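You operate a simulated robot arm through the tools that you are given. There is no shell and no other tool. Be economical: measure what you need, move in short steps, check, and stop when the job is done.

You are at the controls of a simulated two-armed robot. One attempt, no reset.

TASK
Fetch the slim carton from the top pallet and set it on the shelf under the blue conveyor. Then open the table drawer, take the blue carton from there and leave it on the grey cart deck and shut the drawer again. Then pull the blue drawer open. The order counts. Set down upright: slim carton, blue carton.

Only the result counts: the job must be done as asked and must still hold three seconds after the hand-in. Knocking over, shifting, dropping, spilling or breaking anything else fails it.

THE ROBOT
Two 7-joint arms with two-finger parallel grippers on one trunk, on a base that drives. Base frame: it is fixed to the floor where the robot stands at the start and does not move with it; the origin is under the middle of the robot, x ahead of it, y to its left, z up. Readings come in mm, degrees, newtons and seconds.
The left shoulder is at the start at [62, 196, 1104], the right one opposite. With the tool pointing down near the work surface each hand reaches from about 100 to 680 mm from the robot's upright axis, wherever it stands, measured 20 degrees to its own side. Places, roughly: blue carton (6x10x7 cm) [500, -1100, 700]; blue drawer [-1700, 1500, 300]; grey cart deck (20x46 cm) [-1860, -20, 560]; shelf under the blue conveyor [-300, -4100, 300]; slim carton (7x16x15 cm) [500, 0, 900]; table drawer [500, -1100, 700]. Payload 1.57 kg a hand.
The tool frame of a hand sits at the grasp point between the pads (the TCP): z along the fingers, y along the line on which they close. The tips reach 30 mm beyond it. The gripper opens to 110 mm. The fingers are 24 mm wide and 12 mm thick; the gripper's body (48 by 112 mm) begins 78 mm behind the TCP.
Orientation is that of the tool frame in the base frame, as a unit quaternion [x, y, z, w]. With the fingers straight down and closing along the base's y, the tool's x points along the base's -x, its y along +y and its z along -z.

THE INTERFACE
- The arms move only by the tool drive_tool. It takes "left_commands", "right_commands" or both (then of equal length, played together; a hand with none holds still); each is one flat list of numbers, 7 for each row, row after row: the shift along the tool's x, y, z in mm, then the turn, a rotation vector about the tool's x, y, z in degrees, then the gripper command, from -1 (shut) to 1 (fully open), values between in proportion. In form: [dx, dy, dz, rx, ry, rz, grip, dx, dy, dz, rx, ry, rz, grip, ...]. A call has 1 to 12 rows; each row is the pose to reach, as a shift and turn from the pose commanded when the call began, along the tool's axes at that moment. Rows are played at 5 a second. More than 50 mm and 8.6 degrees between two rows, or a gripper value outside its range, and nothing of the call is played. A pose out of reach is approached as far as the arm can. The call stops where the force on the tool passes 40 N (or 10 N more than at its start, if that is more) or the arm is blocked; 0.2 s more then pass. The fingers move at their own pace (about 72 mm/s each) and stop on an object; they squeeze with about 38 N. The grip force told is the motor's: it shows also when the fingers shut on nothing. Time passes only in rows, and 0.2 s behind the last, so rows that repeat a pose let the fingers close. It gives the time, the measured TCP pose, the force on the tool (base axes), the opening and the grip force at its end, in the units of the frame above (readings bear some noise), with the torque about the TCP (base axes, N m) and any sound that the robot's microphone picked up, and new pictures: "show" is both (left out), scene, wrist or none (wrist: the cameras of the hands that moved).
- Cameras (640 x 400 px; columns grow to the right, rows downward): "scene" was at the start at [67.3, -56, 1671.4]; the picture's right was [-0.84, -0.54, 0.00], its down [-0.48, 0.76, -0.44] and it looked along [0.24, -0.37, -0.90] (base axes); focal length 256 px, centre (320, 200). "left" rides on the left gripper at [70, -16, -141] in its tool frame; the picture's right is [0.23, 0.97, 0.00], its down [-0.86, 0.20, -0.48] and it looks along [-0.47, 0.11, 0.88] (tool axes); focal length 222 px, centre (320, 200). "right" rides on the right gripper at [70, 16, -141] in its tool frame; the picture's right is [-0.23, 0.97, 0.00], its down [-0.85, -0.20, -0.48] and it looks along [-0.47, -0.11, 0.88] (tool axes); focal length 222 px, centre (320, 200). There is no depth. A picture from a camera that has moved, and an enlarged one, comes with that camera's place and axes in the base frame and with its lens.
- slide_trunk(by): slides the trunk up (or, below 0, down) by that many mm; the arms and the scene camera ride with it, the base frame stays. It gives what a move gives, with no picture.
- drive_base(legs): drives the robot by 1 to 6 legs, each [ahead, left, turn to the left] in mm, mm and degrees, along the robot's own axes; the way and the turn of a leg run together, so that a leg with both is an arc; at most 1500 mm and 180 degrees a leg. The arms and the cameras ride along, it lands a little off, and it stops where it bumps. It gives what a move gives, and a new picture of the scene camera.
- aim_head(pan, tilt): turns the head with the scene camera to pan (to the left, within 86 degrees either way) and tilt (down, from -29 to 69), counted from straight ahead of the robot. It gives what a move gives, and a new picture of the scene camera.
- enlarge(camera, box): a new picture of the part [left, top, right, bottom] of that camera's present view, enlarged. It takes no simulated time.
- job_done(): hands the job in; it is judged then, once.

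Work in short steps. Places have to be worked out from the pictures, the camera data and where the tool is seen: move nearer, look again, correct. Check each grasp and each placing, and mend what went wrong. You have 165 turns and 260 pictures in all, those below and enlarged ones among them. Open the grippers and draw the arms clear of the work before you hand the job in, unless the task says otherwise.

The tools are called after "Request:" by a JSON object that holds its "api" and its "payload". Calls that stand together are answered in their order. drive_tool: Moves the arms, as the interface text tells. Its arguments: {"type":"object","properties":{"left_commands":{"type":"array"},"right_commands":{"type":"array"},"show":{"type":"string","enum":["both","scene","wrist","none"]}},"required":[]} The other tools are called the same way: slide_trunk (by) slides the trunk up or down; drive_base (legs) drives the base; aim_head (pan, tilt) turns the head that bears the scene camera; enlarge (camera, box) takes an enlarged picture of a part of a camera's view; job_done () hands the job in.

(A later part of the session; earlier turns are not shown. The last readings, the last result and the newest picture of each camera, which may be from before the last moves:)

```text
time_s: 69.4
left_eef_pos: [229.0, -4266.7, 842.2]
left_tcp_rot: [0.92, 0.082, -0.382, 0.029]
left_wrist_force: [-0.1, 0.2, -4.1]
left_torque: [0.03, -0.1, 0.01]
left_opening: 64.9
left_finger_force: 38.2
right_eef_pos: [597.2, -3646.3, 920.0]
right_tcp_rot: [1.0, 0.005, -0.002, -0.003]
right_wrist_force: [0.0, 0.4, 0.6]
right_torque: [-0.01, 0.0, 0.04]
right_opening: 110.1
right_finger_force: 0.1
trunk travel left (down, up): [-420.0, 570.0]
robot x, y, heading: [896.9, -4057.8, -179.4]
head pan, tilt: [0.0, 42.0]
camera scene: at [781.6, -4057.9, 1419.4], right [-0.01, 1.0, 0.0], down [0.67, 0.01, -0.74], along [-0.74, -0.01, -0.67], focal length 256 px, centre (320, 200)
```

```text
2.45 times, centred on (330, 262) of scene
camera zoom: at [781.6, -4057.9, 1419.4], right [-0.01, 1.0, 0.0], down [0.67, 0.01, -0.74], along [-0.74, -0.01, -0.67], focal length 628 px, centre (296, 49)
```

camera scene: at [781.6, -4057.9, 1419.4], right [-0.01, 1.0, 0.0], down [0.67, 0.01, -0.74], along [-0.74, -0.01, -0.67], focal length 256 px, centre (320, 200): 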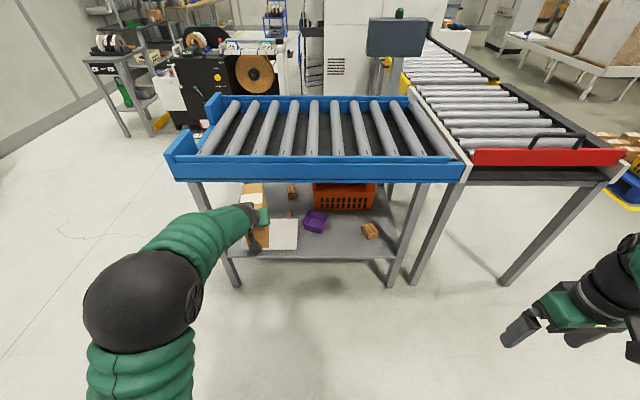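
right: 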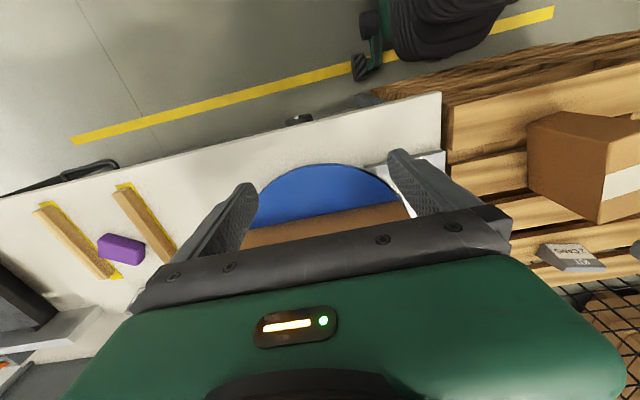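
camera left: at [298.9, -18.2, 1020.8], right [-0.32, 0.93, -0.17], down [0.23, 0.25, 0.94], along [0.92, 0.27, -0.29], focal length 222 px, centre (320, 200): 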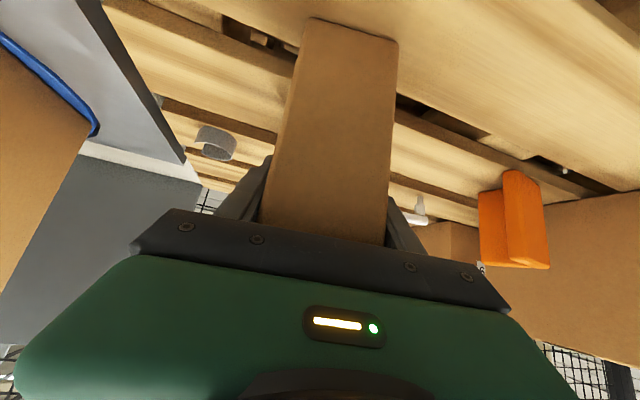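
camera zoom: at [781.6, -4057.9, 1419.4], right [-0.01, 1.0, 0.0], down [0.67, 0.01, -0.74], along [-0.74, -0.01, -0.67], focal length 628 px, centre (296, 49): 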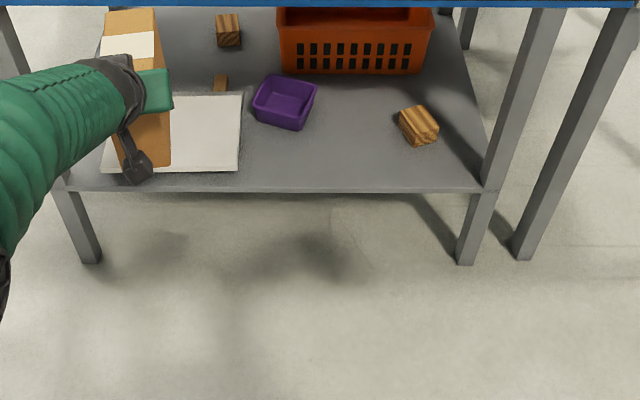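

There is a free space between the purple bowl and the wooden block, at around y −3927. The headroom is about 480 mm. I turn to square the carton to the shelf, lower the trunk, then line up in front.

Request:
{"api": "drive_base", "payload": {"legs": [[0, 0, -9.4], [0, -178, 0]]}}

Request:
{"api": "slide_trunk", "payload": {"by": -390}}

Request:
{"api": "aim_head", "payload": {"pan": 10, "tilt": 35}}

```text
time_s: 71.6
left_eef_pos: [230.2, -3982.8, 841.8]
left_tcp_rot: [0.923, 0.009, -0.384, -0.004]
left_wrist_force: [-0.6, 0.4, -3.2]
left_torque: [-0.02, -0.15, 0.0]
left_opening: 64.6
left_finger_force: 37.7
right_eef_pos: [694.7, -3431.4, 920.3]
right_tcp_rot: [0.997, -0.078, -0.002, -0.005]
right_wrist_force: [-0.3, 0.7, -1.1]
right_torque: [-0.01, -0.03, -0.01]
right_opening: 110.1
right_finger_force: 0.1
trunk travel left (down, up): [-420.0, 570.0]
robot x, y, heading: [923.5, -3877.5, 170.9]
head pan, tilt: [0.0, 42.0]
camera scene: at [810.0, -3867.6, 1419.4], right [0.15, 0.99, 0.0], down [0.66, -0.1, -0.74], along [-0.73, 0.12, -0.67], focal length 256 px, centre (320, 200)
```

scene: 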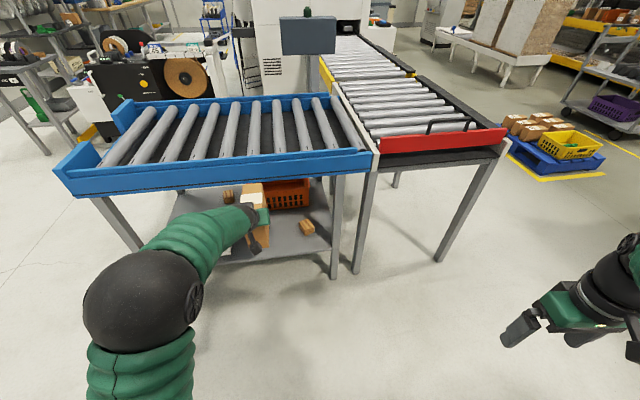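

```text
time_s: 75.3
left_eef_pos: [233.0, -3981.4, 453.6]
left_tcp_rot: [0.923, 0.007, -0.384, -0.002]
left_wrist_force: [0.3, 0.5, -3.8]
left_torque: [-0.03, -0.17, 0.0]
left_opening: 64.6
left_finger_force: 38.3
right_eef_pos: [697.1, -3428.5, 529.4]
right_tcp_rot: [0.997, -0.077, -0.003, -0.002]
right_wrist_force: [0.1, 0.6, 0.3]
right_torque: [-0.03, -0.01, 0.0]
right_opening: 109.9
right_finger_force: 0.1
trunk travel left (down, up): [-30.0, 960.0]
robot x, y, heading: [926.1, -3879.5, 171.4]
head pan, tilt: [0.0, 42.0]
```

```text
time_s: 76.0
left_eef_pos: [232.6, -3980.2, 453.0]
left_tcp_rot: [0.923, 0.008, -0.384, -0.002]
left_wrist_force: [-0.2, 0.1, -3.7]
left_torque: [0.0, -0.08, -0.04]
left_opening: 64.9
left_finger_force: 38.1
right_eef_pos: [697.8, -3427.8, 530.2]
right_tcp_rot: [0.997, -0.077, -0.002, -0.003]
right_wrist_force: [0.2, -0.9, 0.1]
right_torque: [0.01, 0.02, -0.01]
right_opening: 110.2
right_finger_force: 0.0
trunk travel left (down, up): [-30.0, 960.0]
robot x, y, heading: [930.3, -3878.4, 171.0]
head pan, tilt: [10.0, 35.0]
camera scene: at [806.1, -3878.0, 1039.8], right [-0.02, 1.0, 0.0], down [0.58, 0.01, -0.82], along [-0.82, -0.02, -0.58], focal length 256 px, centre (320, 200)
```

scene: 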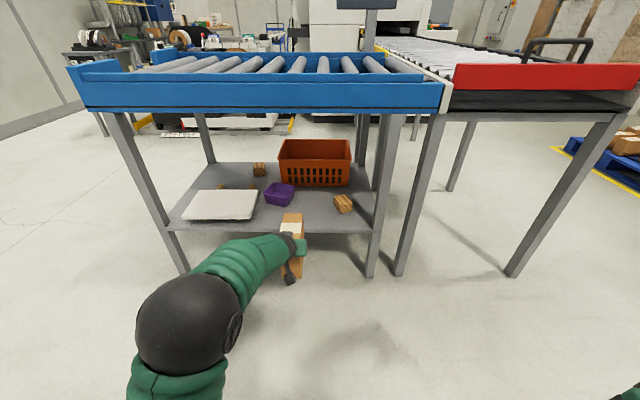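

A clear view now; I enlarge to measure the gap.

Request:
{"api": "enlarge", "payload": {"camera": "scene", "box": [170, 130, 410, 280]}}

```text
2.67 times, centred on (290, 205) of scene
camera zoom: at [806.1, -3878.0, 1039.8], right [-0.02, 1.0, 0.0], down [0.58, 0.01, -0.82], along [-0.82, -0.02, -0.58], focal length 683 px, centre (400, 187)
```

zoom: 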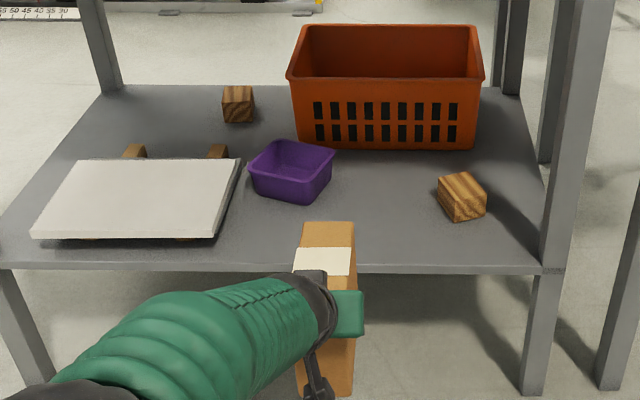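

The gap centre is about y −3935. I drive ahead 342 mm to bring the carton over the free spot.

Request:
{"api": "drive_base", "payload": {"legs": [[342, 4, 0]]}}

Request:
{"api": "enlarge", "payload": {"camera": "left", "box": [0, 0, 640, 400]}}

```text
time_s: 78.3
left_eef_pos: [-101.7, -3936.0, 453.8]
left_tcp_rot: [0.923, 0.01, -0.384, -0.002]
left_wrist_force: [-0.1, -0.1, -3.8]
left_torque: [0.0, -0.14, 0.01]
left_opening: 65.0
left_finger_force: 37.6
right_eef_pos: [358.0, -3380.2, 530.0]
right_tcp_rot: [0.997, -0.076, -0.003, -0.004]
right_wrist_force: [0.1, -0.3, 0.2]
right_torque: [-0.02, -0.02, -0.01]
right_opening: 110.0
right_finger_force: 0.0
trunk travel left (down, up): [-30.0, 960.0]
robot x, y, heading: [587.4, -3834.3, 171.2]
head pan, tilt: [10.0, 35.0]
camera scene: at [469.9, -3831.0, 1039.9], right [-0.02, 1.0, 0.0], down [0.58, 0.01, -0.82], along [-0.82, -0.02, -0.58], focal length 256 px, centre (320, 200)
```

scene: 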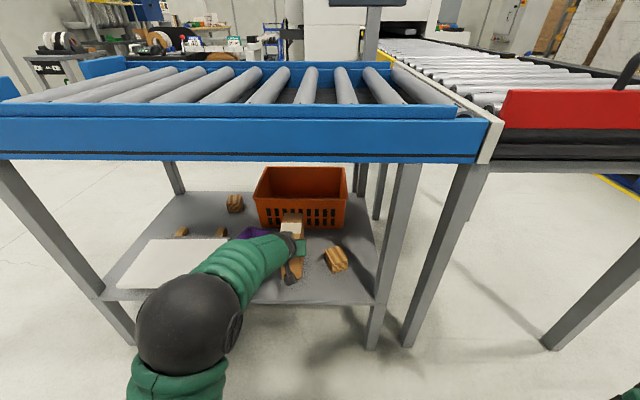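

```text
1.00 times, centred on (320, 200) of left (not enlarged: the box is as wide or as high as the picture)
camera zoom: at [46.7, -3916.8, 502.2], right [0.18, -0.97, -0.17], down [-0.26, -0.21, 0.94], along [-0.95, -0.12, -0.29], focal length 222 px, centre (320, 200)
```

zoom: 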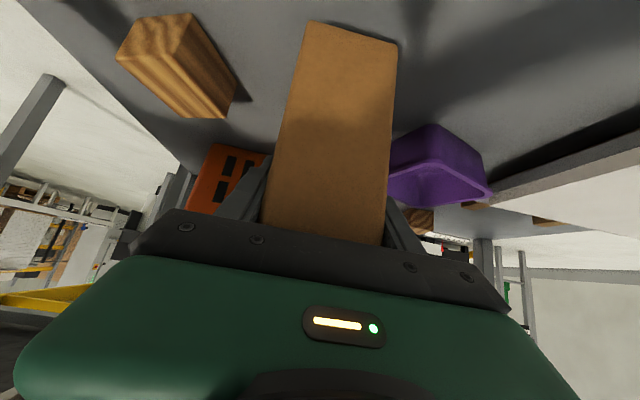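

Well positioned. I lower straight down 34 mm first, then in small steps feeling for contact.

Request:
{"api": "drive_tool", "payload": {"left_commands": [8, 0, 8, 0, 0, 0, -1, 16, 0, 16, 0, 0, 0, -1, 24, 0, 24, 0, 0, 0, -1, 24, 0, 24, 0, 0, 0, -1], "show": "none"}}

Request:
{"api": "drive_tool", "payload": {"left_commands": [2, 0, 2, 0, 0, 0, -1, 4, 0, 4, 0, 0, 0, -1, 4, 0, 4, 0, 0, 0, -1], "show": "wrist"}}

```text
time_s: 79.3
left_eef_pos: [-103.3, -3935.9, 423.3]
left_tcp_rot: [0.921, 0.01, -0.388, -0.001]
left_wrist_force: [0.8, -2.7, 17.6]
left_torque: [-1.01, -1.07, -0.09]
left_opening: 65.1
left_finger_force: 38.0
right_eef_pos: [359.5, -3382.3, 531.3]
right_tcp_rot: [0.997, -0.075, -0.004, -0.003]
right_wrist_force: [0.4, 0.4, 1.0]
right_torque: [-0.01, 0.01, 0.02]
right_opening: 109.9
right_finger_force: 0.1
trunk travel left (down, up): [-30.0, 960.0]
robot x, y, heading: [589.6, -3833.5, 171.4]
head pan, tilt: [10.0, 35.0]
```

```text
time_s: 80.1
left_eef_pos: [-102.6, -3933.7, 420.5]
left_tcp_rot: [0.921, 0.01, -0.389, -0.002]
left_wrist_force: [-5.5, -0.6, 34.3]
left_torque: [-1.22, -0.37, 0.08]
left_opening: 64.7
left_finger_force: 37.9
right_eef_pos: [362.2, -3379.8, 531.3]
right_tcp_rot: [0.997, -0.075, -0.005, -0.002]
right_wrist_force: [0.6, 0.2, 0.5]
right_torque: [0.0, -0.02, 0.04]
right_opening: 109.9
right_finger_force: 0.1
trunk travel left (down, up): [-30.0, 960.0]
robot x, y, heading: [586.5, -3832.4, 171.5]
head pan, tilt: [10.0, 35.0]
camera left: at [47.6, -3915.3, 467.6], right [0.17, -0.97, -0.17], down [-0.25, -0.21, 0.94], along [-0.95, -0.12, -0.28], focal length 222 px, centre (320, 200)
```

left: 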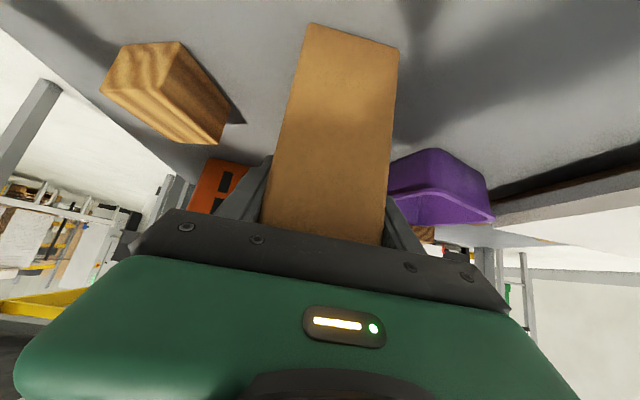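

Firm contact (34 N) at TCP z ≈ 421. I ease up 3 mm and open moderately.

Request:
{"api": "drive_tool", "payload": {"left_commands": [-2.5, 0, -2.5, 0, 0, 0, -1, -2.5, 0, -2.5, 0, 0, 0, -0.1, -2.5, 0, -2.5, 0, 0, 0, 0.3, -2.5, 0, -2.5, 0, 0, 0, 0.65, -2.5, 0, -2.5, 0, 0, 0, 0.65], "show": "wrist"}}

```text
time_s: 81.3
left_eef_pos: [-102.2, -3936.0, 417.4]
left_tcp_rot: [0.923, 0.01, -0.385, -0.001]
left_wrist_force: [-0.1, 0.2, 0.6]
left_torque: [0.03, -0.02, 0.0]
left_opening: 90.7
left_finger_force: 0.1
right_eef_pos: [359.0, -3381.2, 531.1]
right_tcp_rot: [0.997, -0.075, -0.004, -0.003]
right_wrist_force: [0.0, -0.1, -0.1]
right_torque: [-0.06, 0.01, -0.03]
right_opening: 110.0
right_finger_force: 0.1
trunk travel left (down, up): [-30.0, 960.0]
robot x, y, heading: [588.4, -3832.7, 171.6]
head pan, tilt: [10.0, 35.0]
camera left: at [47.3, -3916.1, 466.6], right [0.18, -0.97, -0.17], down [-0.26, -0.21, 0.94], along [-0.95, -0.12, -0.29], focal length 222 px, centre (320, 200)
```

left: 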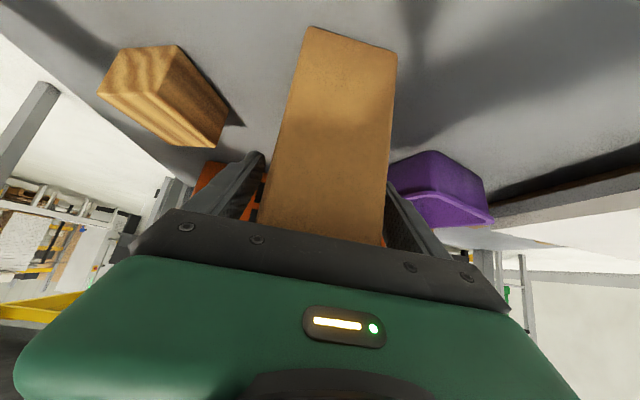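

Released and standing. I withdraw along the tool axis, then drive back and look.

Request:
{"api": "drive_tool", "payload": {"left_commands": [0, 0, -30, 0, 0, 0, 0.65, 0, 0, -60, 0, 0, 0, 0.65, 0, 0, -90, 0, 0, 0, 0.65, 0, 0, -120, 0, 0, 0, 0.65], "show": "wrist"}}

Request:
{"api": "drive_base", "payload": {"legs": [[-350, 0, 0]]}}

Request:
{"api": "enlarge", "payload": {"camera": "scene", "box": [170, 130, 410, 280]}}

```text
time_s: 82.5
left_eef_pos: [-19.6, -4009.7, 468.0]
left_tcp_rot: [0.931, 0.06, -0.355, 0.057]
left_wrist_force: [-0.2, 0.5, -0.7]
left_torque: [0.04, 0.01, 0.01]
left_opening: 90.7
left_finger_force: 0.0
right_eef_pos: [359.0, -3381.3, 531.8]
right_tcp_rot: [0.997, -0.075, -0.003, -0.003]
right_wrist_force: [0.6, -0.1, 0.1]
right_torque: [-0.01, 0.0, 0.0]
right_opening: 110.0
right_finger_force: 0.0
trunk travel left (down, up): [-30.0, 960.0]
robot x, y, heading: [587.4, -3833.9, 171.3]
head pan, tilt: [10.0, 35.0]
stopped in row 4 (left hand): the arm was blocked; the commanded pose is now the measured one
camera left: at [122.9, -3967.9, 523.9], right [0.32, -0.94, -0.09], down [-0.29, -0.19, 0.94], along [-0.9, -0.27, -0.33], focal length 222 px, centre (320, 200)
```

left: 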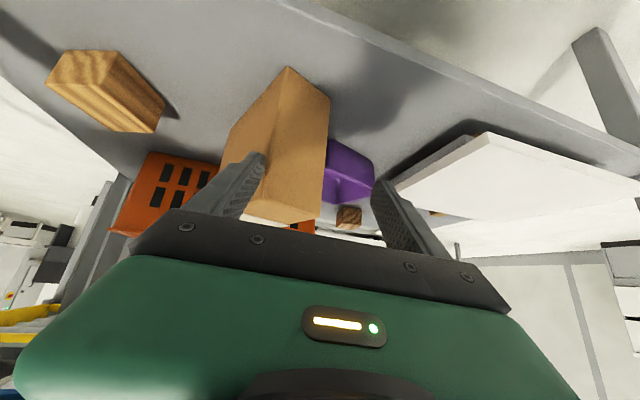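

```text
time_s: 84.8
left_eef_pos: [327.6, -4055.9, 464.5]
left_tcp_rot: [0.932, 0.054, -0.353, 0.055]
left_wrist_force: [-0.3, 0.4, 0.6]
left_torque: [0.03, 0.02, 0.01]
left_opening: 90.9
left_finger_force: 0.0
right_eef_pos: [709.8, -3434.0, 530.5]
right_tcp_rot: [0.997, -0.078, -0.004, -0.003]
right_wrist_force: [0.1, 0.6, -0.1]
right_torque: [-0.06, 0.02, -0.01]
right_opening: 110.1
right_finger_force: 0.1
trunk travel left (down, up): [-30.0, 960.0]
robot x, y, heading: [936.6, -3889.3, 171.1]
head pan, tilt: [10.0, 35.0]
camera scene: at [818.7, -3884.1, 1039.8], right [-0.02, 1.0, 0.0], down [0.57, 0.01, -0.82], along [-0.82, -0.02, -0.57], focal length 256 px, centre (320, 200)
```

scene: 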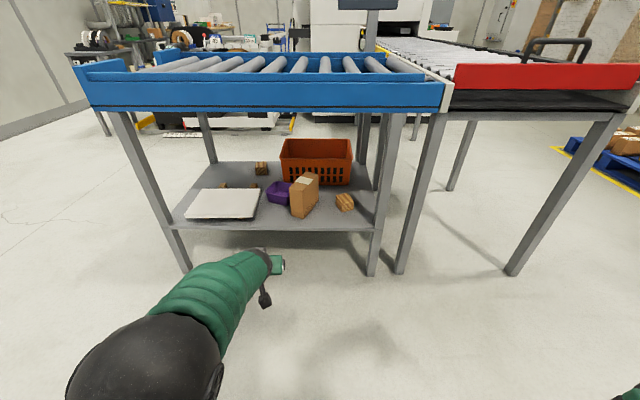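

```text
2.67 times, centred on (290, 205) of scene
camera zoom: at [818.7, -3884.1, 1039.8], right [-0.02, 1.0, 0.0], down [0.57, 0.01, -0.82], along [-0.82, -0.02, -0.57], focal length 683 px, centre (400, 187)
```

zoom: 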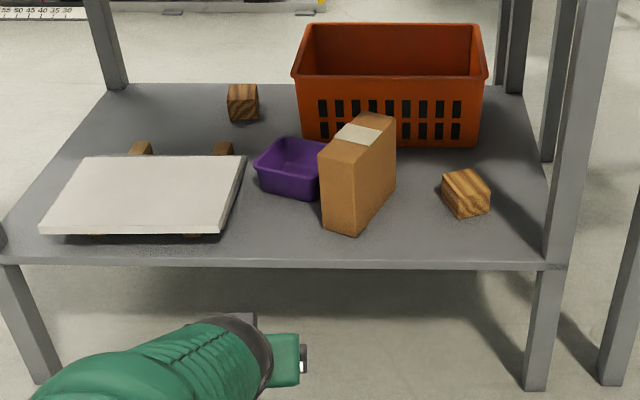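

The carton stands upright on the shelf, only turned a bit, and nothing else moved. Now I raise the trunk and put the left hand back to pointing down.

Request:
{"api": "slide_trunk", "payload": {"by": 400}}

Request:
{"api": "slide_trunk", "payload": {"by": 330}}

Request:
{"api": "drive_tool", "payload": {"left_commands": [0, 0, 0, 1.6, 6.8, 2.5, 0.65, 0, 0, 0, 3.2, 13.7, 5, 0.65, 0, 0, 0, 4.85, 20.5, 7.5, 0.65, 0, 0, 0, 6.5, 27.3, 10, 0.65, 0, 0, 0, 8.1, 34.2, 12.5, 1, 0, 0, 0, 9.7, 41, 15, 1], "show": "scene"}}

```text
time_s: 88.6
left_eef_pos: [328.9, -4056.3, 864.4]
left_tcp_rot: [0.933, 0.052, -0.351, 0.056]
left_wrist_force: [-0.5, -0.4, 0.3]
left_torque: [-0.02, 0.01, -0.01]
left_opening: 90.7
left_finger_force: 0.1
right_eef_pos: [708.5, -3433.8, 930.5]
right_tcp_rot: [0.997, -0.078, -0.003, -0.003]
right_wrist_force: [-0.9, 0.4, -0.5]
right_torque: [0.04, -0.02, -0.01]
right_opening: 110.0
right_finger_force: 0.1
trunk travel left (down, up): [-430.0, 560.0]
robot x, y, heading: [934.4, -3883.5, 171.2]
head pan, tilt: [10.0, 35.0]
```

```text
time_s: 91.8
left_eef_pos: [328.5, -4055.4, 1195.1]
left_tcp_rot: [0.932, 0.053, -0.354, 0.055]
left_wrist_force: [0.1, -0.6, 0.0]
left_torque: [0.0, 0.01, -0.01]
left_opening: 90.6
left_finger_force: 0.2
right_eef_pos: [708.3, -3433.0, 1260.2]
right_tcp_rot: [0.997, -0.078, -0.002, -0.002]
right_wrist_force: [-0.2, 0.3, -0.1]
right_torque: [-0.01, -0.02, -0.02]
right_opening: 109.9
right_finger_force: 0.0
trunk travel left (down, up): [-760.0, 230.0]
robot x, y, heading: [934.6, -3882.6, 170.8]
head pan, tilt: [10.0, 35.0]
```

```text
time_s: 93.2
left_eef_pos: [325.7, -4056.5, 1194.2]
left_tcp_rot: [0.997, -0.081, 0.002, 0.0]
left_wrist_force: [-0.8, -0.8, -0.3]
left_torque: [0.04, -0.02, 0.04]
left_opening: 110.4
left_finger_force: 0.1
right_eef_pos: [707.1, -3433.8, 1260.2]
right_tcp_rot: [0.997, -0.076, -0.003, -0.003]
right_wrist_force: [0.2, 0.3, 0.1]
right_torque: [-0.03, 0.05, 0.01]
right_opening: 109.9
right_finger_force: 0.1
trunk travel left (down, up): [-760.0, 230.0]
robot x, y, heading: [933.0, -3885.4, 171.3]
head pan, tilt: [10.0, 35.0]
camera scene: at [814.4, -3884.2, 1769.8], right [-0.02, 1.0, 0.0], down [0.58, 0.01, -0.82], along [-0.82, -0.02, -0.58], focal length 256 px, centre (320, 200)
```

scene: 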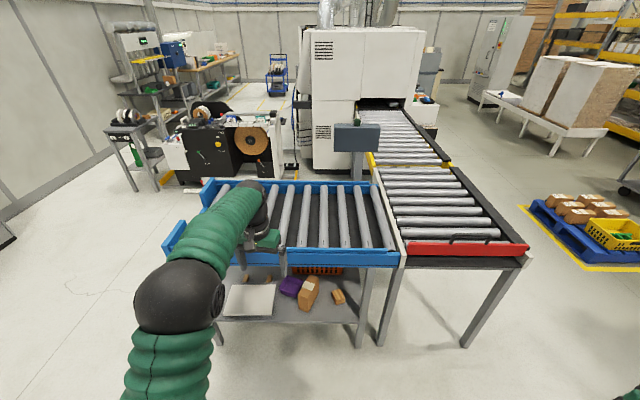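

I retrace the proven path in reverse: turn to face −y, back up, and slide across to the corridor.

Request:
{"api": "drive_base", "payload": {"legs": [[0, 0, 98.7], [-1130, 0, 0], [-310, -715, 0], [0, -540, 0], [-1350, 0, 0]]}}

```text
time_s: 116.0
left_eef_pos: [-22.3, -1650.4, 1195.2]
left_tcp_rot: [0.713, 0.701, 0.001, 0.0]
left_wrist_force: [-0.5, 0.1, -0.7]
left_torque: [-0.01, 0.01, 0.04]
left_opening: 109.7
left_finger_force: 0.0
right_eef_pos: [-691.8, -1361.9, 1259.1]
right_tcp_rot: [0.712, 0.702, -0.005, 0.0]
right_wrist_force: [-0.2, -0.1, -0.1]
right_torque: [0.04, -0.03, -0.01]
right_opening: 110.4
right_finger_force: 0.0
trunk travel left (down, up): [-760.0, 230.0]
robot x, y, heading: [-280.2, -1066.0, -90.8]
head pan, tilt: [10.0, 35.0]
camera scene: at [-261.8, -1193.0, 1769.9], right [-0.99, -0.16, 0.0], down [-0.09, 0.57, -0.82], along [0.13, -0.81, -0.58], focal length 256 px, centre (320, 200)
```

scene: 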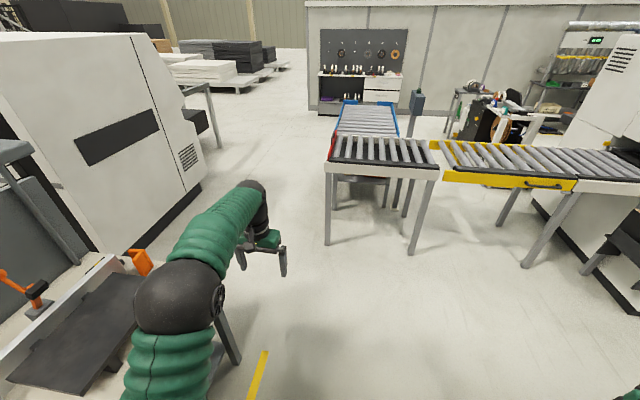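

Now turn to face the table and look at the drawer.

Request:
{"api": "drive_base", "payload": {"legs": [[0, 0, 90.8]]}}

Request:
{"api": "aim_head", "payload": {"pan": 0, "tilt": 50}}

```text
time_s: 120.2
left_eef_pos: [299.2, -813.4, 1197.1]
left_tcp_rot: [0.005, 1.0, 0.001, -0.001]
left_wrist_force: [-0.1, 0.2, 0.1]
left_torque: [0.0, 0.03, -0.01]
left_opening: 110.1
left_finger_force: 0.1
right_eef_pos: [15.7, -1484.2, 1260.4]
right_tcp_rot: [0.003, 1.0, -0.003, 0.005]
right_wrist_force: [-0.1, 0.4, 0.5]
right_torque: [-0.02, -0.01, -0.02]
right_opening: 110.0
right_finger_force: 0.0
trunk travel left (down, up): [-760.0, 230.0]
robot x, y, heading: [-275.0, -1072.3, -0.5]
head pan, tilt: [10.0, 35.0]
camera scene: at [-154.7, -1057.8, 1770.0], right [0.17, -0.99, 0.0], down [-0.57, -0.1, -0.82], along [0.81, 0.14, -0.57], focal length 256 px, centre (320, 200)
```

scene: 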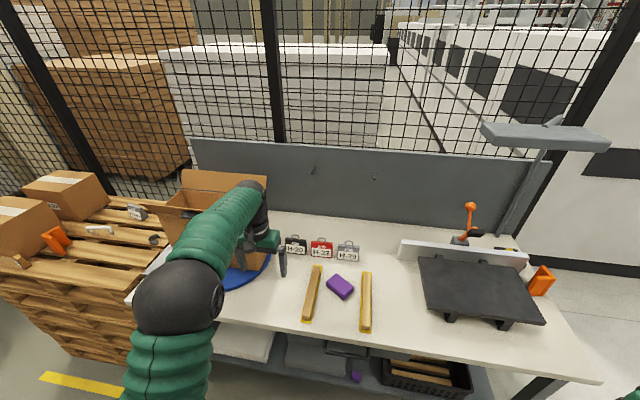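

```text
time_s: 121.0
left_eef_pos: [299.3, -812.9, 1196.5]
left_tcp_rot: [0.005, 1.0, 0.0, -0.001]
left_wrist_force: [-0.5, 0.7, 0.7]
left_torque: [0.04, 0.01, 0.02]
left_opening: 110.1
left_finger_force: 0.1
right_eef_pos: [15.4, -1483.5, 1261.1]
right_tcp_rot: [0.002, 1.0, -0.003, 0.004]
right_wrist_force: [0.4, 0.5, 0.3]
right_torque: [-0.01, -0.03, 0.01]
right_opening: 110.0
right_finger_force: 0.0
trunk travel left (down, up): [-760.0, 230.0]
robot x, y, heading: [-276.1, -1069.5, -0.5]
head pan, tilt: [0.0, 50.0]
camera scene: at [-164.4, -1072.6, 1748.3], right [0.0, -1.0, 0.0], down [-0.77, 0.0, -0.64], along [0.64, 0.0, -0.77], focal length 256 px, centre (320, 200)
```

scene: 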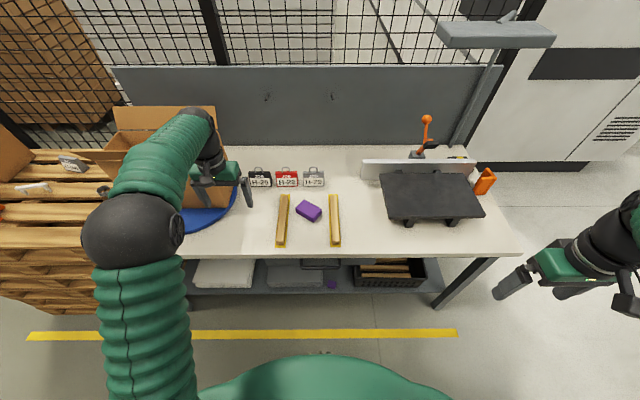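

Drawer front is hidden under the table edge. I back off 100 mm and lower the trunk for a front view.

Request:
{"api": "drive_base", "payload": {"legs": [[-110, 0, 0.5]]}}

Request:
{"api": "slide_trunk", "payload": {"by": -400}}

Request:
{"api": "slide_trunk", "payload": {"by": -200}}

Request:
{"api": "aim_head", "payload": {"pan": 0, "tilt": 35}}

```text
time_s: 122.2
left_eef_pos: [190.0, -806.8, 1195.0]
left_tcp_rot: [0.001, 1.0, 0.0, -0.002]
left_wrist_force: [1.1, 0.5, 0.4]
left_torque: [0.01, 0.0, -0.01]
left_opening: 110.0
left_finger_force: 0.2
right_eef_pos: [-88.0, -1480.8, 1260.7]
right_tcp_rot: [-0.003, 1.0, -0.003, 0.003]
right_wrist_force: [-0.1, 0.7, -0.1]
right_torque: [-0.02, 0.01, 0.01]
right_opening: 109.8
right_finger_force: 0.1
trunk travel left (down, up): [-760.0, 230.0]
robot x, y, heading: [-384.2, -1072.3, 0.0]
head pan, tilt: [0.0, 50.0]
camera scene: at [-267.3, -1072.0, 1747.6], right [0.0, -1.0, 0.0], down [-0.77, 0.0, -0.64], along [0.64, 0.0, -0.77], focal length 256 px, centre (320, 200)
```

scene: 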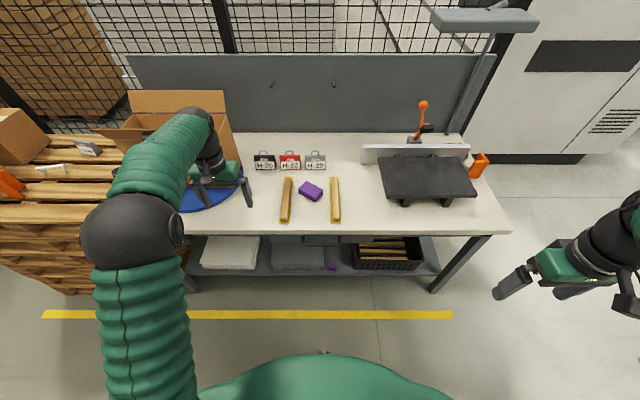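

```text
time_s: 126.0
left_eef_pos: [182.1, -807.3, 797.6]
left_tcp_rot: [0.001, 1.0, 0.0, 0.001]
left_wrist_force: [-0.2, -0.9, 0.3]
left_torque: [0.03, 0.01, -0.03]
left_opening: 109.9
left_finger_force: 0.1
right_eef_pos: [-94.8, -1481.7, 863.4]
right_tcp_rot: [-0.003, 1.0, -0.002, 0.007]
right_wrist_force: [0.2, 0.1, -1.0]
right_torque: [-0.03, -0.01, 0.0]
right_opening: 110.0
right_finger_force: 0.1
trunk travel left (down, up): [-360.0, 630.0]
robot x, y, heading: [-387.5, -1072.5, 0.1]
head pan, tilt: [0.0, 50.0]
```

```text
time_s: 128.2
left_eef_pos: [184.0, -806.8, 597.0]
left_tcp_rot: [0.001, 1.0, -0.001, 0.002]
left_wrist_force: [0.6, 0.0, 0.0]
left_torque: [0.0, 0.0, 0.0]
left_opening: 110.3
left_finger_force: 0.1
right_eef_pos: [-97.2, -1480.8, 661.1]
right_tcp_rot: [-0.002, 1.0, -0.002, 0.006]
right_wrist_force: [-0.2, -1.0, -0.1]
right_torque: [-0.03, -0.01, -0.01]
right_opening: 110.0
right_finger_force: 0.0
trunk travel left (down, up): [-160.0, 830.0]
robot x, y, heading: [-386.3, -1071.7, 0.3]
head pan, tilt: [0.0, 50.0]
```

```text
time_s: 129.0
left_eef_pos: [183.3, -807.5, 596.8]
left_tcp_rot: [0.001, 1.0, 0.0, 0.001]
left_wrist_force: [0.9, -0.5, -0.5]
left_torque: [0.01, 0.03, -0.01]
left_opening: 110.2
left_finger_force: 0.1
right_eef_pos: [-93.8, -1480.8, 662.1]
right_tcp_rot: [-0.002, 1.0, -0.003, 0.006]
right_wrist_force: [-0.1, 0.1, -0.9]
right_torque: [0.0, 0.0, 0.0]
right_opening: 110.0
right_finger_force: 0.1
trunk travel left (down, up): [-160.0, 830.0]
robot x, y, heading: [-387.1, -1069.4, 0.4]
head pan, tilt: [0.0, 35.0]
camera scene: at [-265.7, -1071.4, 1169.9], right [0.0, -1.0, 0.0], down [-0.58, 0.0, -0.82], along [0.82, 0.0, -0.58], focal length 256 px, centre (320, 200)
```

scene: 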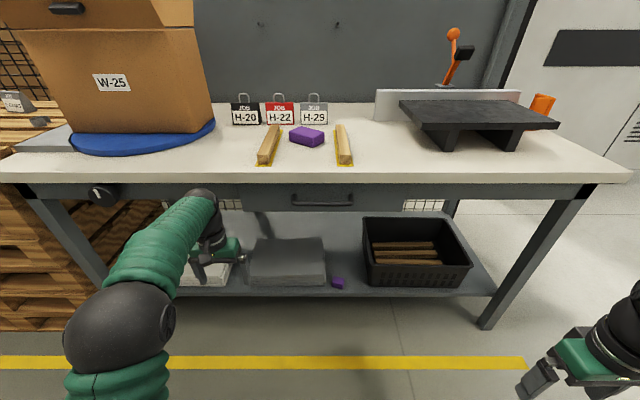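

The drawer and its bar handle are visible under the table top. I enlarge.

Request:
{"api": "enlarge", "payload": {"camera": "scene", "box": [220, 140, 420, 265]}}

```text
3.20 times, centred on (320, 202) of scene
camera zoom: at [-265.7, -1071.4, 1169.9], right [0.0, -1.0, 0.0], down [-0.58, 0.0, -0.82], along [0.82, 0.0, -0.58], focal length 819 px, centre (320, 192)
```

zoom: 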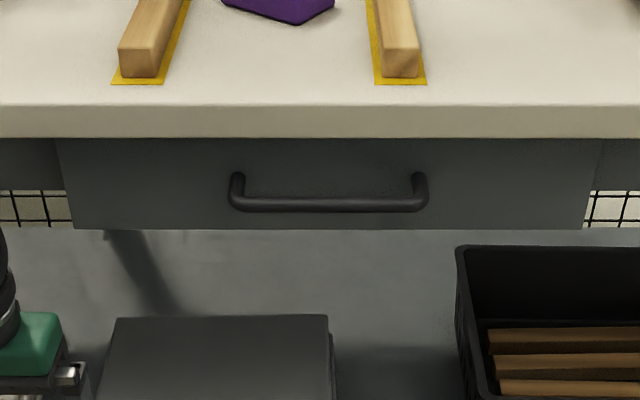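

The handle bar is at around x ≈ 300, z ≈ 756, y −995…−1163, with the drawer front at z ≈ 700–808. I want the left fingers closing in a vertical plane, tilted forward, to hook the bar. First I raise the trunk a bit and roll the left hand 90°.

Request:
{"api": "slide_trunk", "payload": {"by": 150}}

Request:
{"api": "drive_tool", "payload": {"left_commands": [0, 0, 0, 0, 0, 8.2, 1, 0, 0, 0, 0, 0, 16.4, 1, 0, 0, 0, 0, 0, 24.6, 1, 0, 0, 0, 0, 0, 32.8, 1, 0, 0, 0, 0, 0, 41, 1, 0, 0, 0, 0, 0, 49.2, 1, 0, 0, 0, 0, 0, 57.4, 0.5, 0, 0, 0, 0, 0, 65.6, 0, 0, 0, 0, 0, 0, 73.8, 0, 0, 0, 0, 0, 0, 82, 0, 0, 0, 0, 0, 0, 90, 0, 0, 0, 0, 0, 0, 90, 0], "show": "wrist"}}

```text
time_s: 130.7
left_eef_pos: [182.4, -808.2, 746.8]
left_tcp_rot: [0.0, 1.0, 0.0, 0.002]
left_wrist_force: [-0.2, 0.2, -0.4]
left_torque: [0.0, 0.0, -0.02]
left_opening: 109.9
left_finger_force: 0.0
right_eef_pos: [-95.6, -1481.1, 811.7]
right_tcp_rot: [-0.003, 1.0, -0.003, 0.006]
right_wrist_force: [-0.2, -0.1, -0.2]
right_torque: [0.0, -0.01, 0.01]
right_opening: 110.1
right_finger_force: 0.0
trunk travel left (down, up): [-310.0, 680.0]
robot x, y, heading: [-387.6, -1068.3, 0.3]
head pan, tilt: [0.0, 35.0]
```

```text
time_s: 133.3
left_eef_pos: [183.6, -807.1, 747.7]
left_tcp_rot: [0.708, 0.707, 0.001, 0.0]
left_wrist_force: [0.2, 0.8, -0.2]
left_torque: [0.02, 0.0, -0.02]
left_opening: 55.1
left_finger_force: 0.1
right_eef_pos: [-95.2, -1482.1, 810.2]
right_tcp_rot: [-0.003, 1.0, -0.002, 0.005]
right_wrist_force: [0.1, -0.3, -0.6]
right_torque: [0.0, 0.01, 0.0]
right_opening: 110.3
right_finger_force: 0.0
trunk travel left (down, up): [-310.0, 680.0]
robot x, y, heading: [-382.4, -1069.3, 0.1]
head pan, tilt: [0.0, 35.0]
camera left: at [167.5, -736.4, 887.4], right [0.97, 0.22, 0.0], down [0.2, -0.86, 0.48], along [0.11, -0.47, -0.88], focal length 222 px, centre (320, 200)
```

left: 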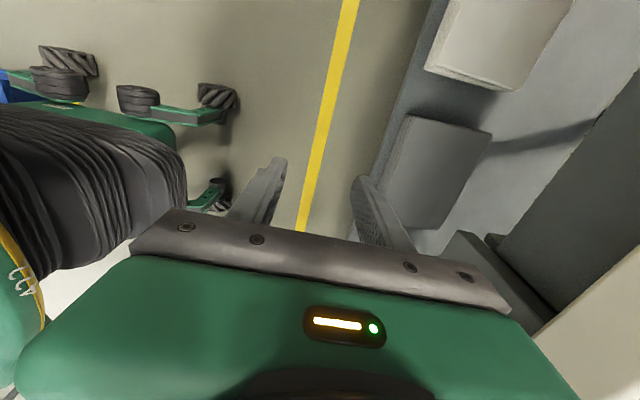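

Roll works. Now I pitch forward 40° about the tool x-axis.

Request:
{"api": "drive_tool", "payload": {"left_commands": [0, 0, 0, -8, 0, 0, 0, 0, 0, 0, -16, 0, 0, 0, 0, 0, 0, -24, 0, 0, 0, 0, 0, 0, -32, 0, 0, 0, 0, 0, 0, -40, 0, 0, 0, 0, 0, 0, -40, 0, 0, 0], "show": "both"}}

```text
time_s: 134.7
left_eef_pos: [183.7, -806.7, 748.5]
left_tcp_rot: [0.665, 0.664, 0.242, 0.242]
left_wrist_force: [0.6, 0.0, -0.2]
left_torque: [0.0, 0.0, -0.04]
left_opening: 55.0
left_finger_force: 0.0
right_eef_pos: [-94.2, -1481.1, 811.6]
right_tcp_rot: [-0.003, 1.0, -0.002, 0.005]
right_wrist_force: [0.2, -0.2, -0.6]
right_torque: [0.03, -0.01, -0.01]
right_opening: 110.0
right_finger_force: 0.1
trunk travel left (down, up): [-310.0, 680.0]
robot x, y, heading: [-389.6, -1071.8, -0.1]
head pan, tilt: [0.0, 35.0]
camera scene: at [-265.7, -1071.3, 1320.0], right [0.0, -1.0, 0.0], down [-0.57, 0.0, -0.82], along [0.82, 0.0, -0.57], focal length 256 px, centre (320, 200)
camera left: at [80.0, -736.5, 843.9], right [0.74, 0.23, 0.63], down [-0.16, -0.86, 0.49], along [0.65, -0.47, -0.6], focal length 222 px, centre (320, 200)
```

scene: 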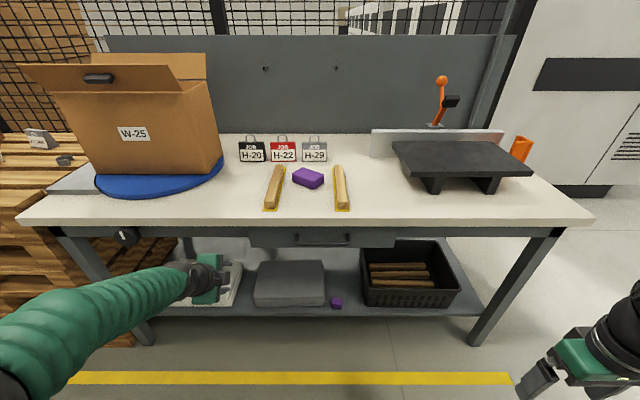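
left: 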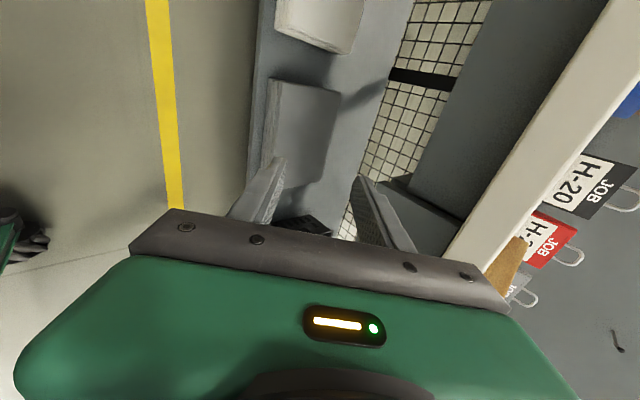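

The pose works. I enlarge the drawer from this height to triangulate the handle.

Request:
{"api": "enlarge", "payload": {"camera": "scene", "box": [230, 190, 410, 302]}}

```text
3.56 times, centred on (320, 246) of scene
camera zoom: at [-265.7, -1071.3, 1320.0], right [0.0, -1.0, 0.0], down [-0.57, 0.0, -0.82], along [0.82, 0.0, -0.57], focal length 910 px, centre (320, 36)
```

zoom: 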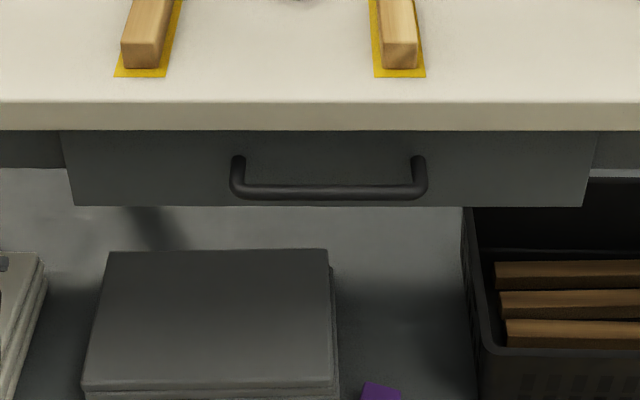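

Triangulation puts the bar at x≈302, z≈758, the drawer front at x≈338, and the slab edge at x≈312, z 820–849. I raise the trunk 76 mm and move the base so the hand stands above and in front of the bar.

Request:
{"api": "slide_trunk", "payload": {"by": 76}}

Request:
{"api": "drive_base", "payload": {"legs": [[0, -272, 0], [48, 0, 0]]}}

Request:
{"api": "enlarge", "payload": {"camera": "left", "box": [0, 0, 640, 400]}}

```text
time_s: 135.9
left_eef_pos: [183.3, -808.5, 824.2]
left_tcp_rot: [0.665, 0.664, 0.242, 0.242]
left_wrist_force: [-0.1, 0.2, 0.2]
left_torque: [-0.01, 0.0, 0.0]
left_opening: 54.9
left_finger_force: 0.0
right_eef_pos: [-95.1, -1481.7, 887.5]
right_tcp_rot: [-0.003, 1.0, -0.002, 0.005]
right_wrist_force: [0.4, -0.8, 0.8]
right_torque: [0.02, -0.03, -0.01]
right_opening: 110.1
right_finger_force: 0.0
trunk travel left (down, up): [-386.0, 604.0]
robot x, y, heading: [-387.7, -1071.9, 0.3]
head pan, tilt: [0.0, 35.0]
```

```text
time_s: 138.3
left_eef_pos: [234.1, -1078.0, 821.0]
left_tcp_rot: [0.665, 0.664, 0.241, 0.244]
left_wrist_force: [0.4, 0.6, -0.5]
left_torque: [-0.07, -0.03, -0.02]
left_opening: 55.3
left_finger_force: 0.0
right_eef_pos: [-46.6, -1750.5, 888.9]
right_tcp_rot: [-0.001, 1.0, -0.004, 0.005]
right_wrist_force: [0.6, 0.5, 0.4]
right_torque: [-0.03, 0.04, 0.0]
right_opening: 110.1
right_finger_force: 0.1
trunk travel left (down, up): [-386.0, 604.0]
robot x, y, heading: [-338.5, -1338.3, 0.1]
head pan, tilt: [0.0, 35.0]
camera scene: at [-215.8, -1339.0, 1395.8], right [0.0, -1.0, 0.0], down [-0.58, 0.0, -0.82], along [0.82, 0.0, -0.58], focal length 256 px, centre (320, 200)
```

scene: 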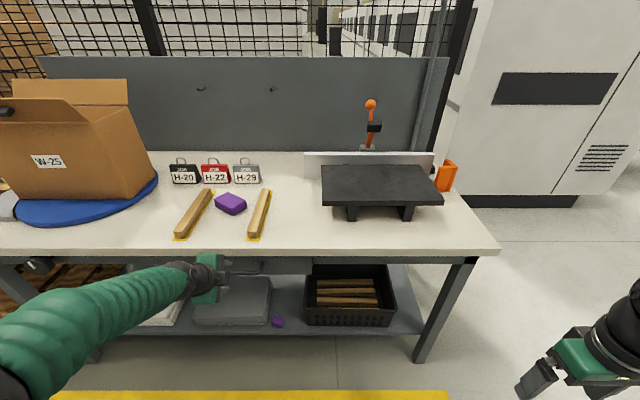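

```text
1.00 times, centred on (320, 200) of left (not enlarged: the box is as wide or as high as the picture)
camera zoom: at [131.2, -1006.2, 917.7], right [0.75, 0.23, 0.62], down [-0.16, -0.85, 0.5], along [0.65, -0.47, -0.6], focal length 222 px, centre (320, 200)
```

zoom: 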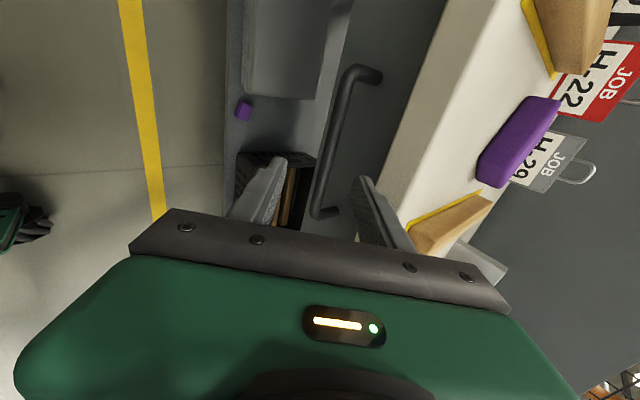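

The view agrees with the estimate within a few mm. I set the opening to 40 mm and advance 77 mm along the tool to hook the bar.

Request:
{"api": "drive_tool", "payload": {"left_commands": [0, 1, 15, 0, 0, 0, -0.27, 0, 2, 35, 0, 0, 0, -0.27, 0, 2, 50, 0, 0, 0, -0.27, 0, 2, 65, 0, 0, 0, -0.27, 0, 2, 77, 0, 0, 0, -0.27, 0, 2, 77, 0, 0, 0, -0.27], "show": "wrist"}}

Request:
{"api": "enlarge", "payload": {"camera": "left", "box": [220, 60, 460, 260]}}

```text
time_s: 139.7
left_eef_pos: [281.7, -1080.2, 765.3]
left_tcp_rot: [0.665, 0.663, 0.242, 0.243]
left_wrist_force: [0.2, -0.8, 0.3]
left_torque: [-0.01, -0.04, 0.04]
left_opening: 40.1
left_finger_force: 0.1
right_eef_pos: [-49.2, -1752.9, 887.7]
right_tcp_rot: [0.0, 1.0, -0.002, 0.005]
right_wrist_force: [-0.3, -0.3, 0.4]
right_torque: [-0.03, -0.02, -0.01]
right_opening: 110.0
right_finger_force: 0.2
trunk travel left (down, up): [-386.0, 604.0]
robot x, y, heading: [-337.9, -1345.4, 0.1]
head pan, tilt: [0.0, 35.0]
camera left: at [180.7, -1009.3, 861.4], right [0.75, 0.22, 0.63], down [-0.16, -0.85, 0.49], along [0.65, -0.47, -0.6], focal length 222 px, centre (320, 200)
```

left: 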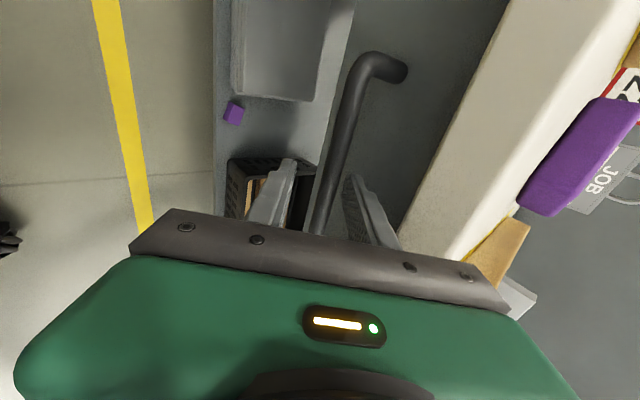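

```text
2.00 times, centred on (340, 160) of left
camera zoom: at [180.7, -1009.3, 861.4], right [0.75, 0.22, 0.63], down [-0.16, -0.85, 0.49], along [0.65, -0.47, -0.6], focal length 444 px, centre (280, 280)
```

zoom: 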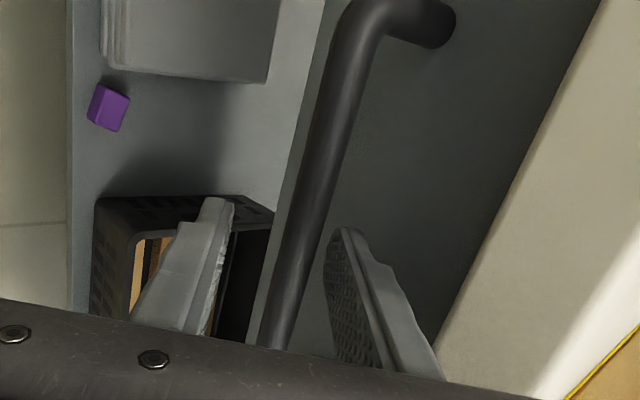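

The bar lies between the fingers, so I close on it.

Request:
{"api": "drive_tool", "payload": {"left_commands": [0, 1, 0, 0, 0, 0, -0.6, 0, 2, 0, 0, 0, 0, -1, 0, 2, 0, 0, 0, 0, -1, 0, 2, 0, 0, 0, 0, -1], "show": "wrist"}}

```text
time_s: 140.7
left_eef_pos: [284.8, -1080.7, 768.9]
left_tcp_rot: [0.665, 0.662, 0.243, 0.244]
left_wrist_force: [3.1, 0.5, 16.9]
left_torque: [-0.61, -0.22, 0.47]
left_opening: 14.0
left_finger_force: 30.7
right_eef_pos: [-48.6, -1753.6, 888.3]
right_tcp_rot: [-0.001, 1.0, -0.003, 0.006]
right_wrist_force: [-0.7, -0.6, 0.2]
right_torque: [0.01, 0.02, 0.0]
right_opening: 110.2
right_finger_force: 0.1
trunk travel left (down, up): [-386.0, 604.0]
robot x, y, heading: [-338.9, -1346.8, 0.2]
head pan, tilt: [0.0, 35.0]
camera left: at [181.6, -1009.6, 865.1], right [0.74, 0.22, 0.63], down [-0.16, -0.85, 0.49], along [0.65, -0.47, -0.6], focal length 222 px, centre (320, 200)
```

left: 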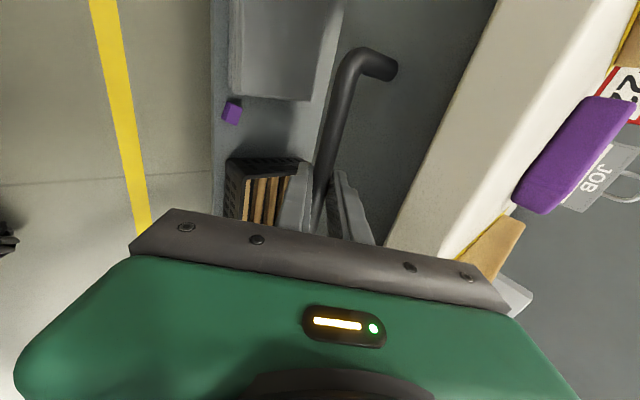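

Gripped on the bar (14 mm). I pull straight back with the arm 105 mm.

Request:
{"api": "drive_tool", "payload": {"left_commands": [0, -6, -5, 0, 0, 0, -1, 0, -16, -13, 0, 0, 0, -1, 0, -27, -22.5, 0, 0, 0, -1, 0, -38, -32, 0, 0, 0, -1, 0, -50, -42, 0, 0, 0, -1, 0, -61, -51, 0, 0, 0, -1, 0, -73, -61, 0, 0, 0, -1, 0, -80, -67.5, 0, 0, 0, -1], "show": "both"}}

```text
time_s: 142.5
left_eef_pos: [178.6, -1080.6, 768.5]
left_tcp_rot: [0.666, 0.663, 0.243, 0.242]
left_wrist_force: [0.0, 2.4, 22.0]
left_torque: [-0.39, -0.14, 0.65]
left_opening: 13.7
left_finger_force: 30.3
right_eef_pos: [-49.7, -1754.4, 888.2]
right_tcp_rot: [0.0, 1.0, -0.002, 0.007]
right_wrist_force: [-0.1, 0.5, 0.8]
right_torque: [-0.01, 0.02, -0.01]
right_opening: 109.5
right_finger_force: 0.1
trunk travel left (down, up): [-386.0, 604.0]
robot x, y, heading: [-337.7, -1339.1, 0.2]
head pan, tilt: [0.0, 35.0]
camera scene: at [-221.4, -1344.6, 1396.5], right [0.0, -1.0, 0.0], down [-0.57, 0.0, -0.82], along [0.82, 0.0, -0.57], focal length 256 px, centre (320, 200)
camera left: at [75.7, -1009.9, 865.2], right [0.74, 0.22, 0.63], down [-0.16, -0.86, 0.49], along [0.65, -0.47, -0.6], focal length 222 px, centre (320, 200)
```

scene: 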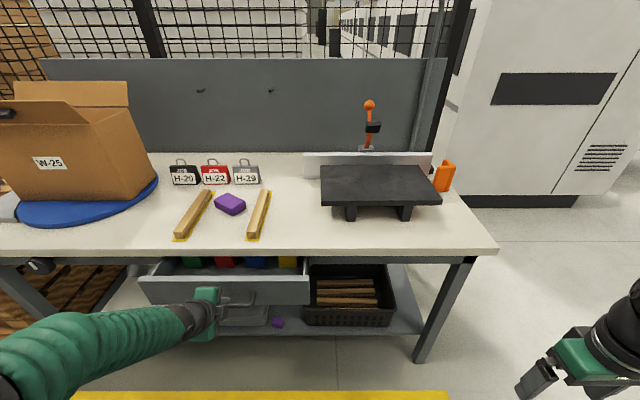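
left: 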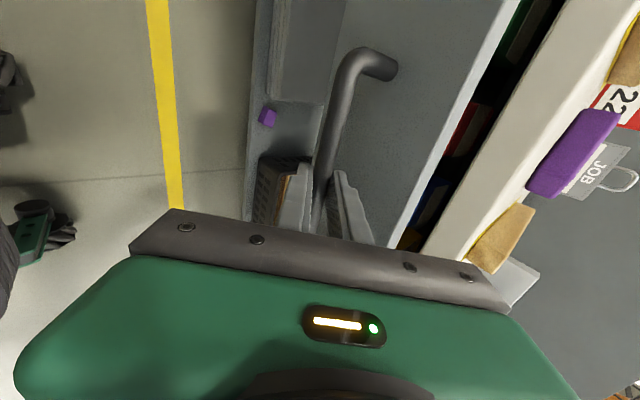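

The drawer slides, and coloured cartons are visible inside. I pull further with the base by 90 mm, then the arm.

Request:
{"api": "drive_base", "payload": {"legs": [[-90, 0, 0]]}}

Request:
{"api": "drive_tool", "payload": {"left_commands": [0, -8, -6.5, 0, 0, 0, -1, 0, -19, -16, 0, 0, 0, -1, 0, -31, -26, 0, 0, 0, -1, 0, -38, -32, 0, 0, 0, -1], "show": "scene"}}

```text
time_s: 143.6
left_eef_pos: [90.0, -1080.8, 768.8]
left_tcp_rot: [0.665, 0.663, 0.242, 0.243]
left_wrist_force: [0.6, 1.4, 15.9]
left_torque: [-0.17, -0.18, 0.82]
left_opening: 13.9
left_finger_force: 30.3
right_eef_pos: [-140.0, -1753.3, 888.1]
right_tcp_rot: [0.0, 1.0, -0.002, 0.006]
right_wrist_force: [-0.4, -0.4, -0.4]
right_torque: [-0.01, -0.02, -0.01]
right_opening: 109.9
right_finger_force: 0.0
trunk travel left (down, up): [-386.0, 604.0]
robot x, y, heading: [-430.0, -1341.8, 0.2]
head pan, tilt: [0.0, 35.0]
camera scene: at [-310.7, -1344.0, 1396.5], right [0.0, -1.0, 0.0], down [-0.57, 0.0, -0.82], along [0.82, 0.0, -0.57], focal length 256 px, centre (320, 200)
```

scene: 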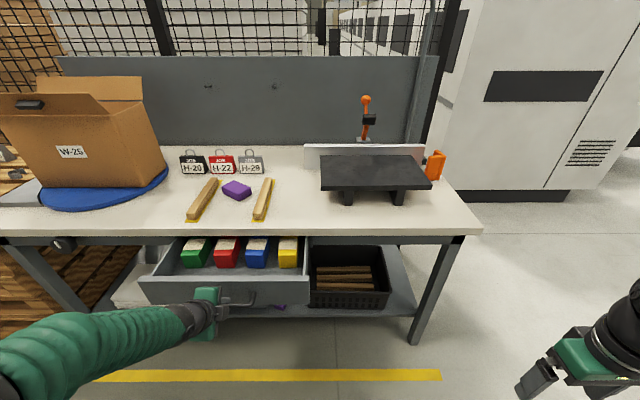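

```text
time_s: 144.6
left_eef_pos: [40.6, -1080.3, 768.4]
left_tcp_rot: [0.665, 0.663, 0.243, 0.243]
left_wrist_force: [-0.3, -1.1, 12.1]
left_torque: [-0.54, -0.11, 0.48]
left_opening: 13.8
left_finger_force: 30.5
right_eef_pos: [-138.4, -1753.7, 888.4]
right_tcp_rot: [-0.001, 1.0, -0.003, 0.006]
right_wrist_force: [-0.6, 1.5, -0.6]
right_torque: [0.0, 0.02, -0.02]
right_opening: 109.9
right_finger_force: 0.0
trunk travel left (down, up): [-386.0, 604.0]
robot x, y, heading: [-427.1, -1342.9, 0.1]
head pan, tilt: [0.0, 35.0]
camera scene: at [-309.0, -1344.7, 1396.3], right [0.0, -1.0, 0.0], down [-0.57, 0.0, -0.82], along [0.82, 0.0, -0.57], focal length 256 px, centre (320, 200)
```

scene: 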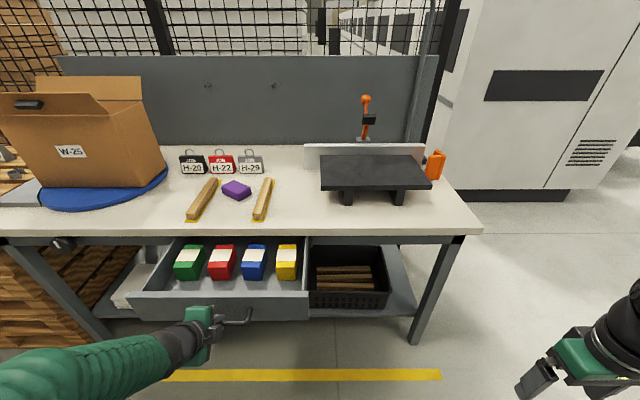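

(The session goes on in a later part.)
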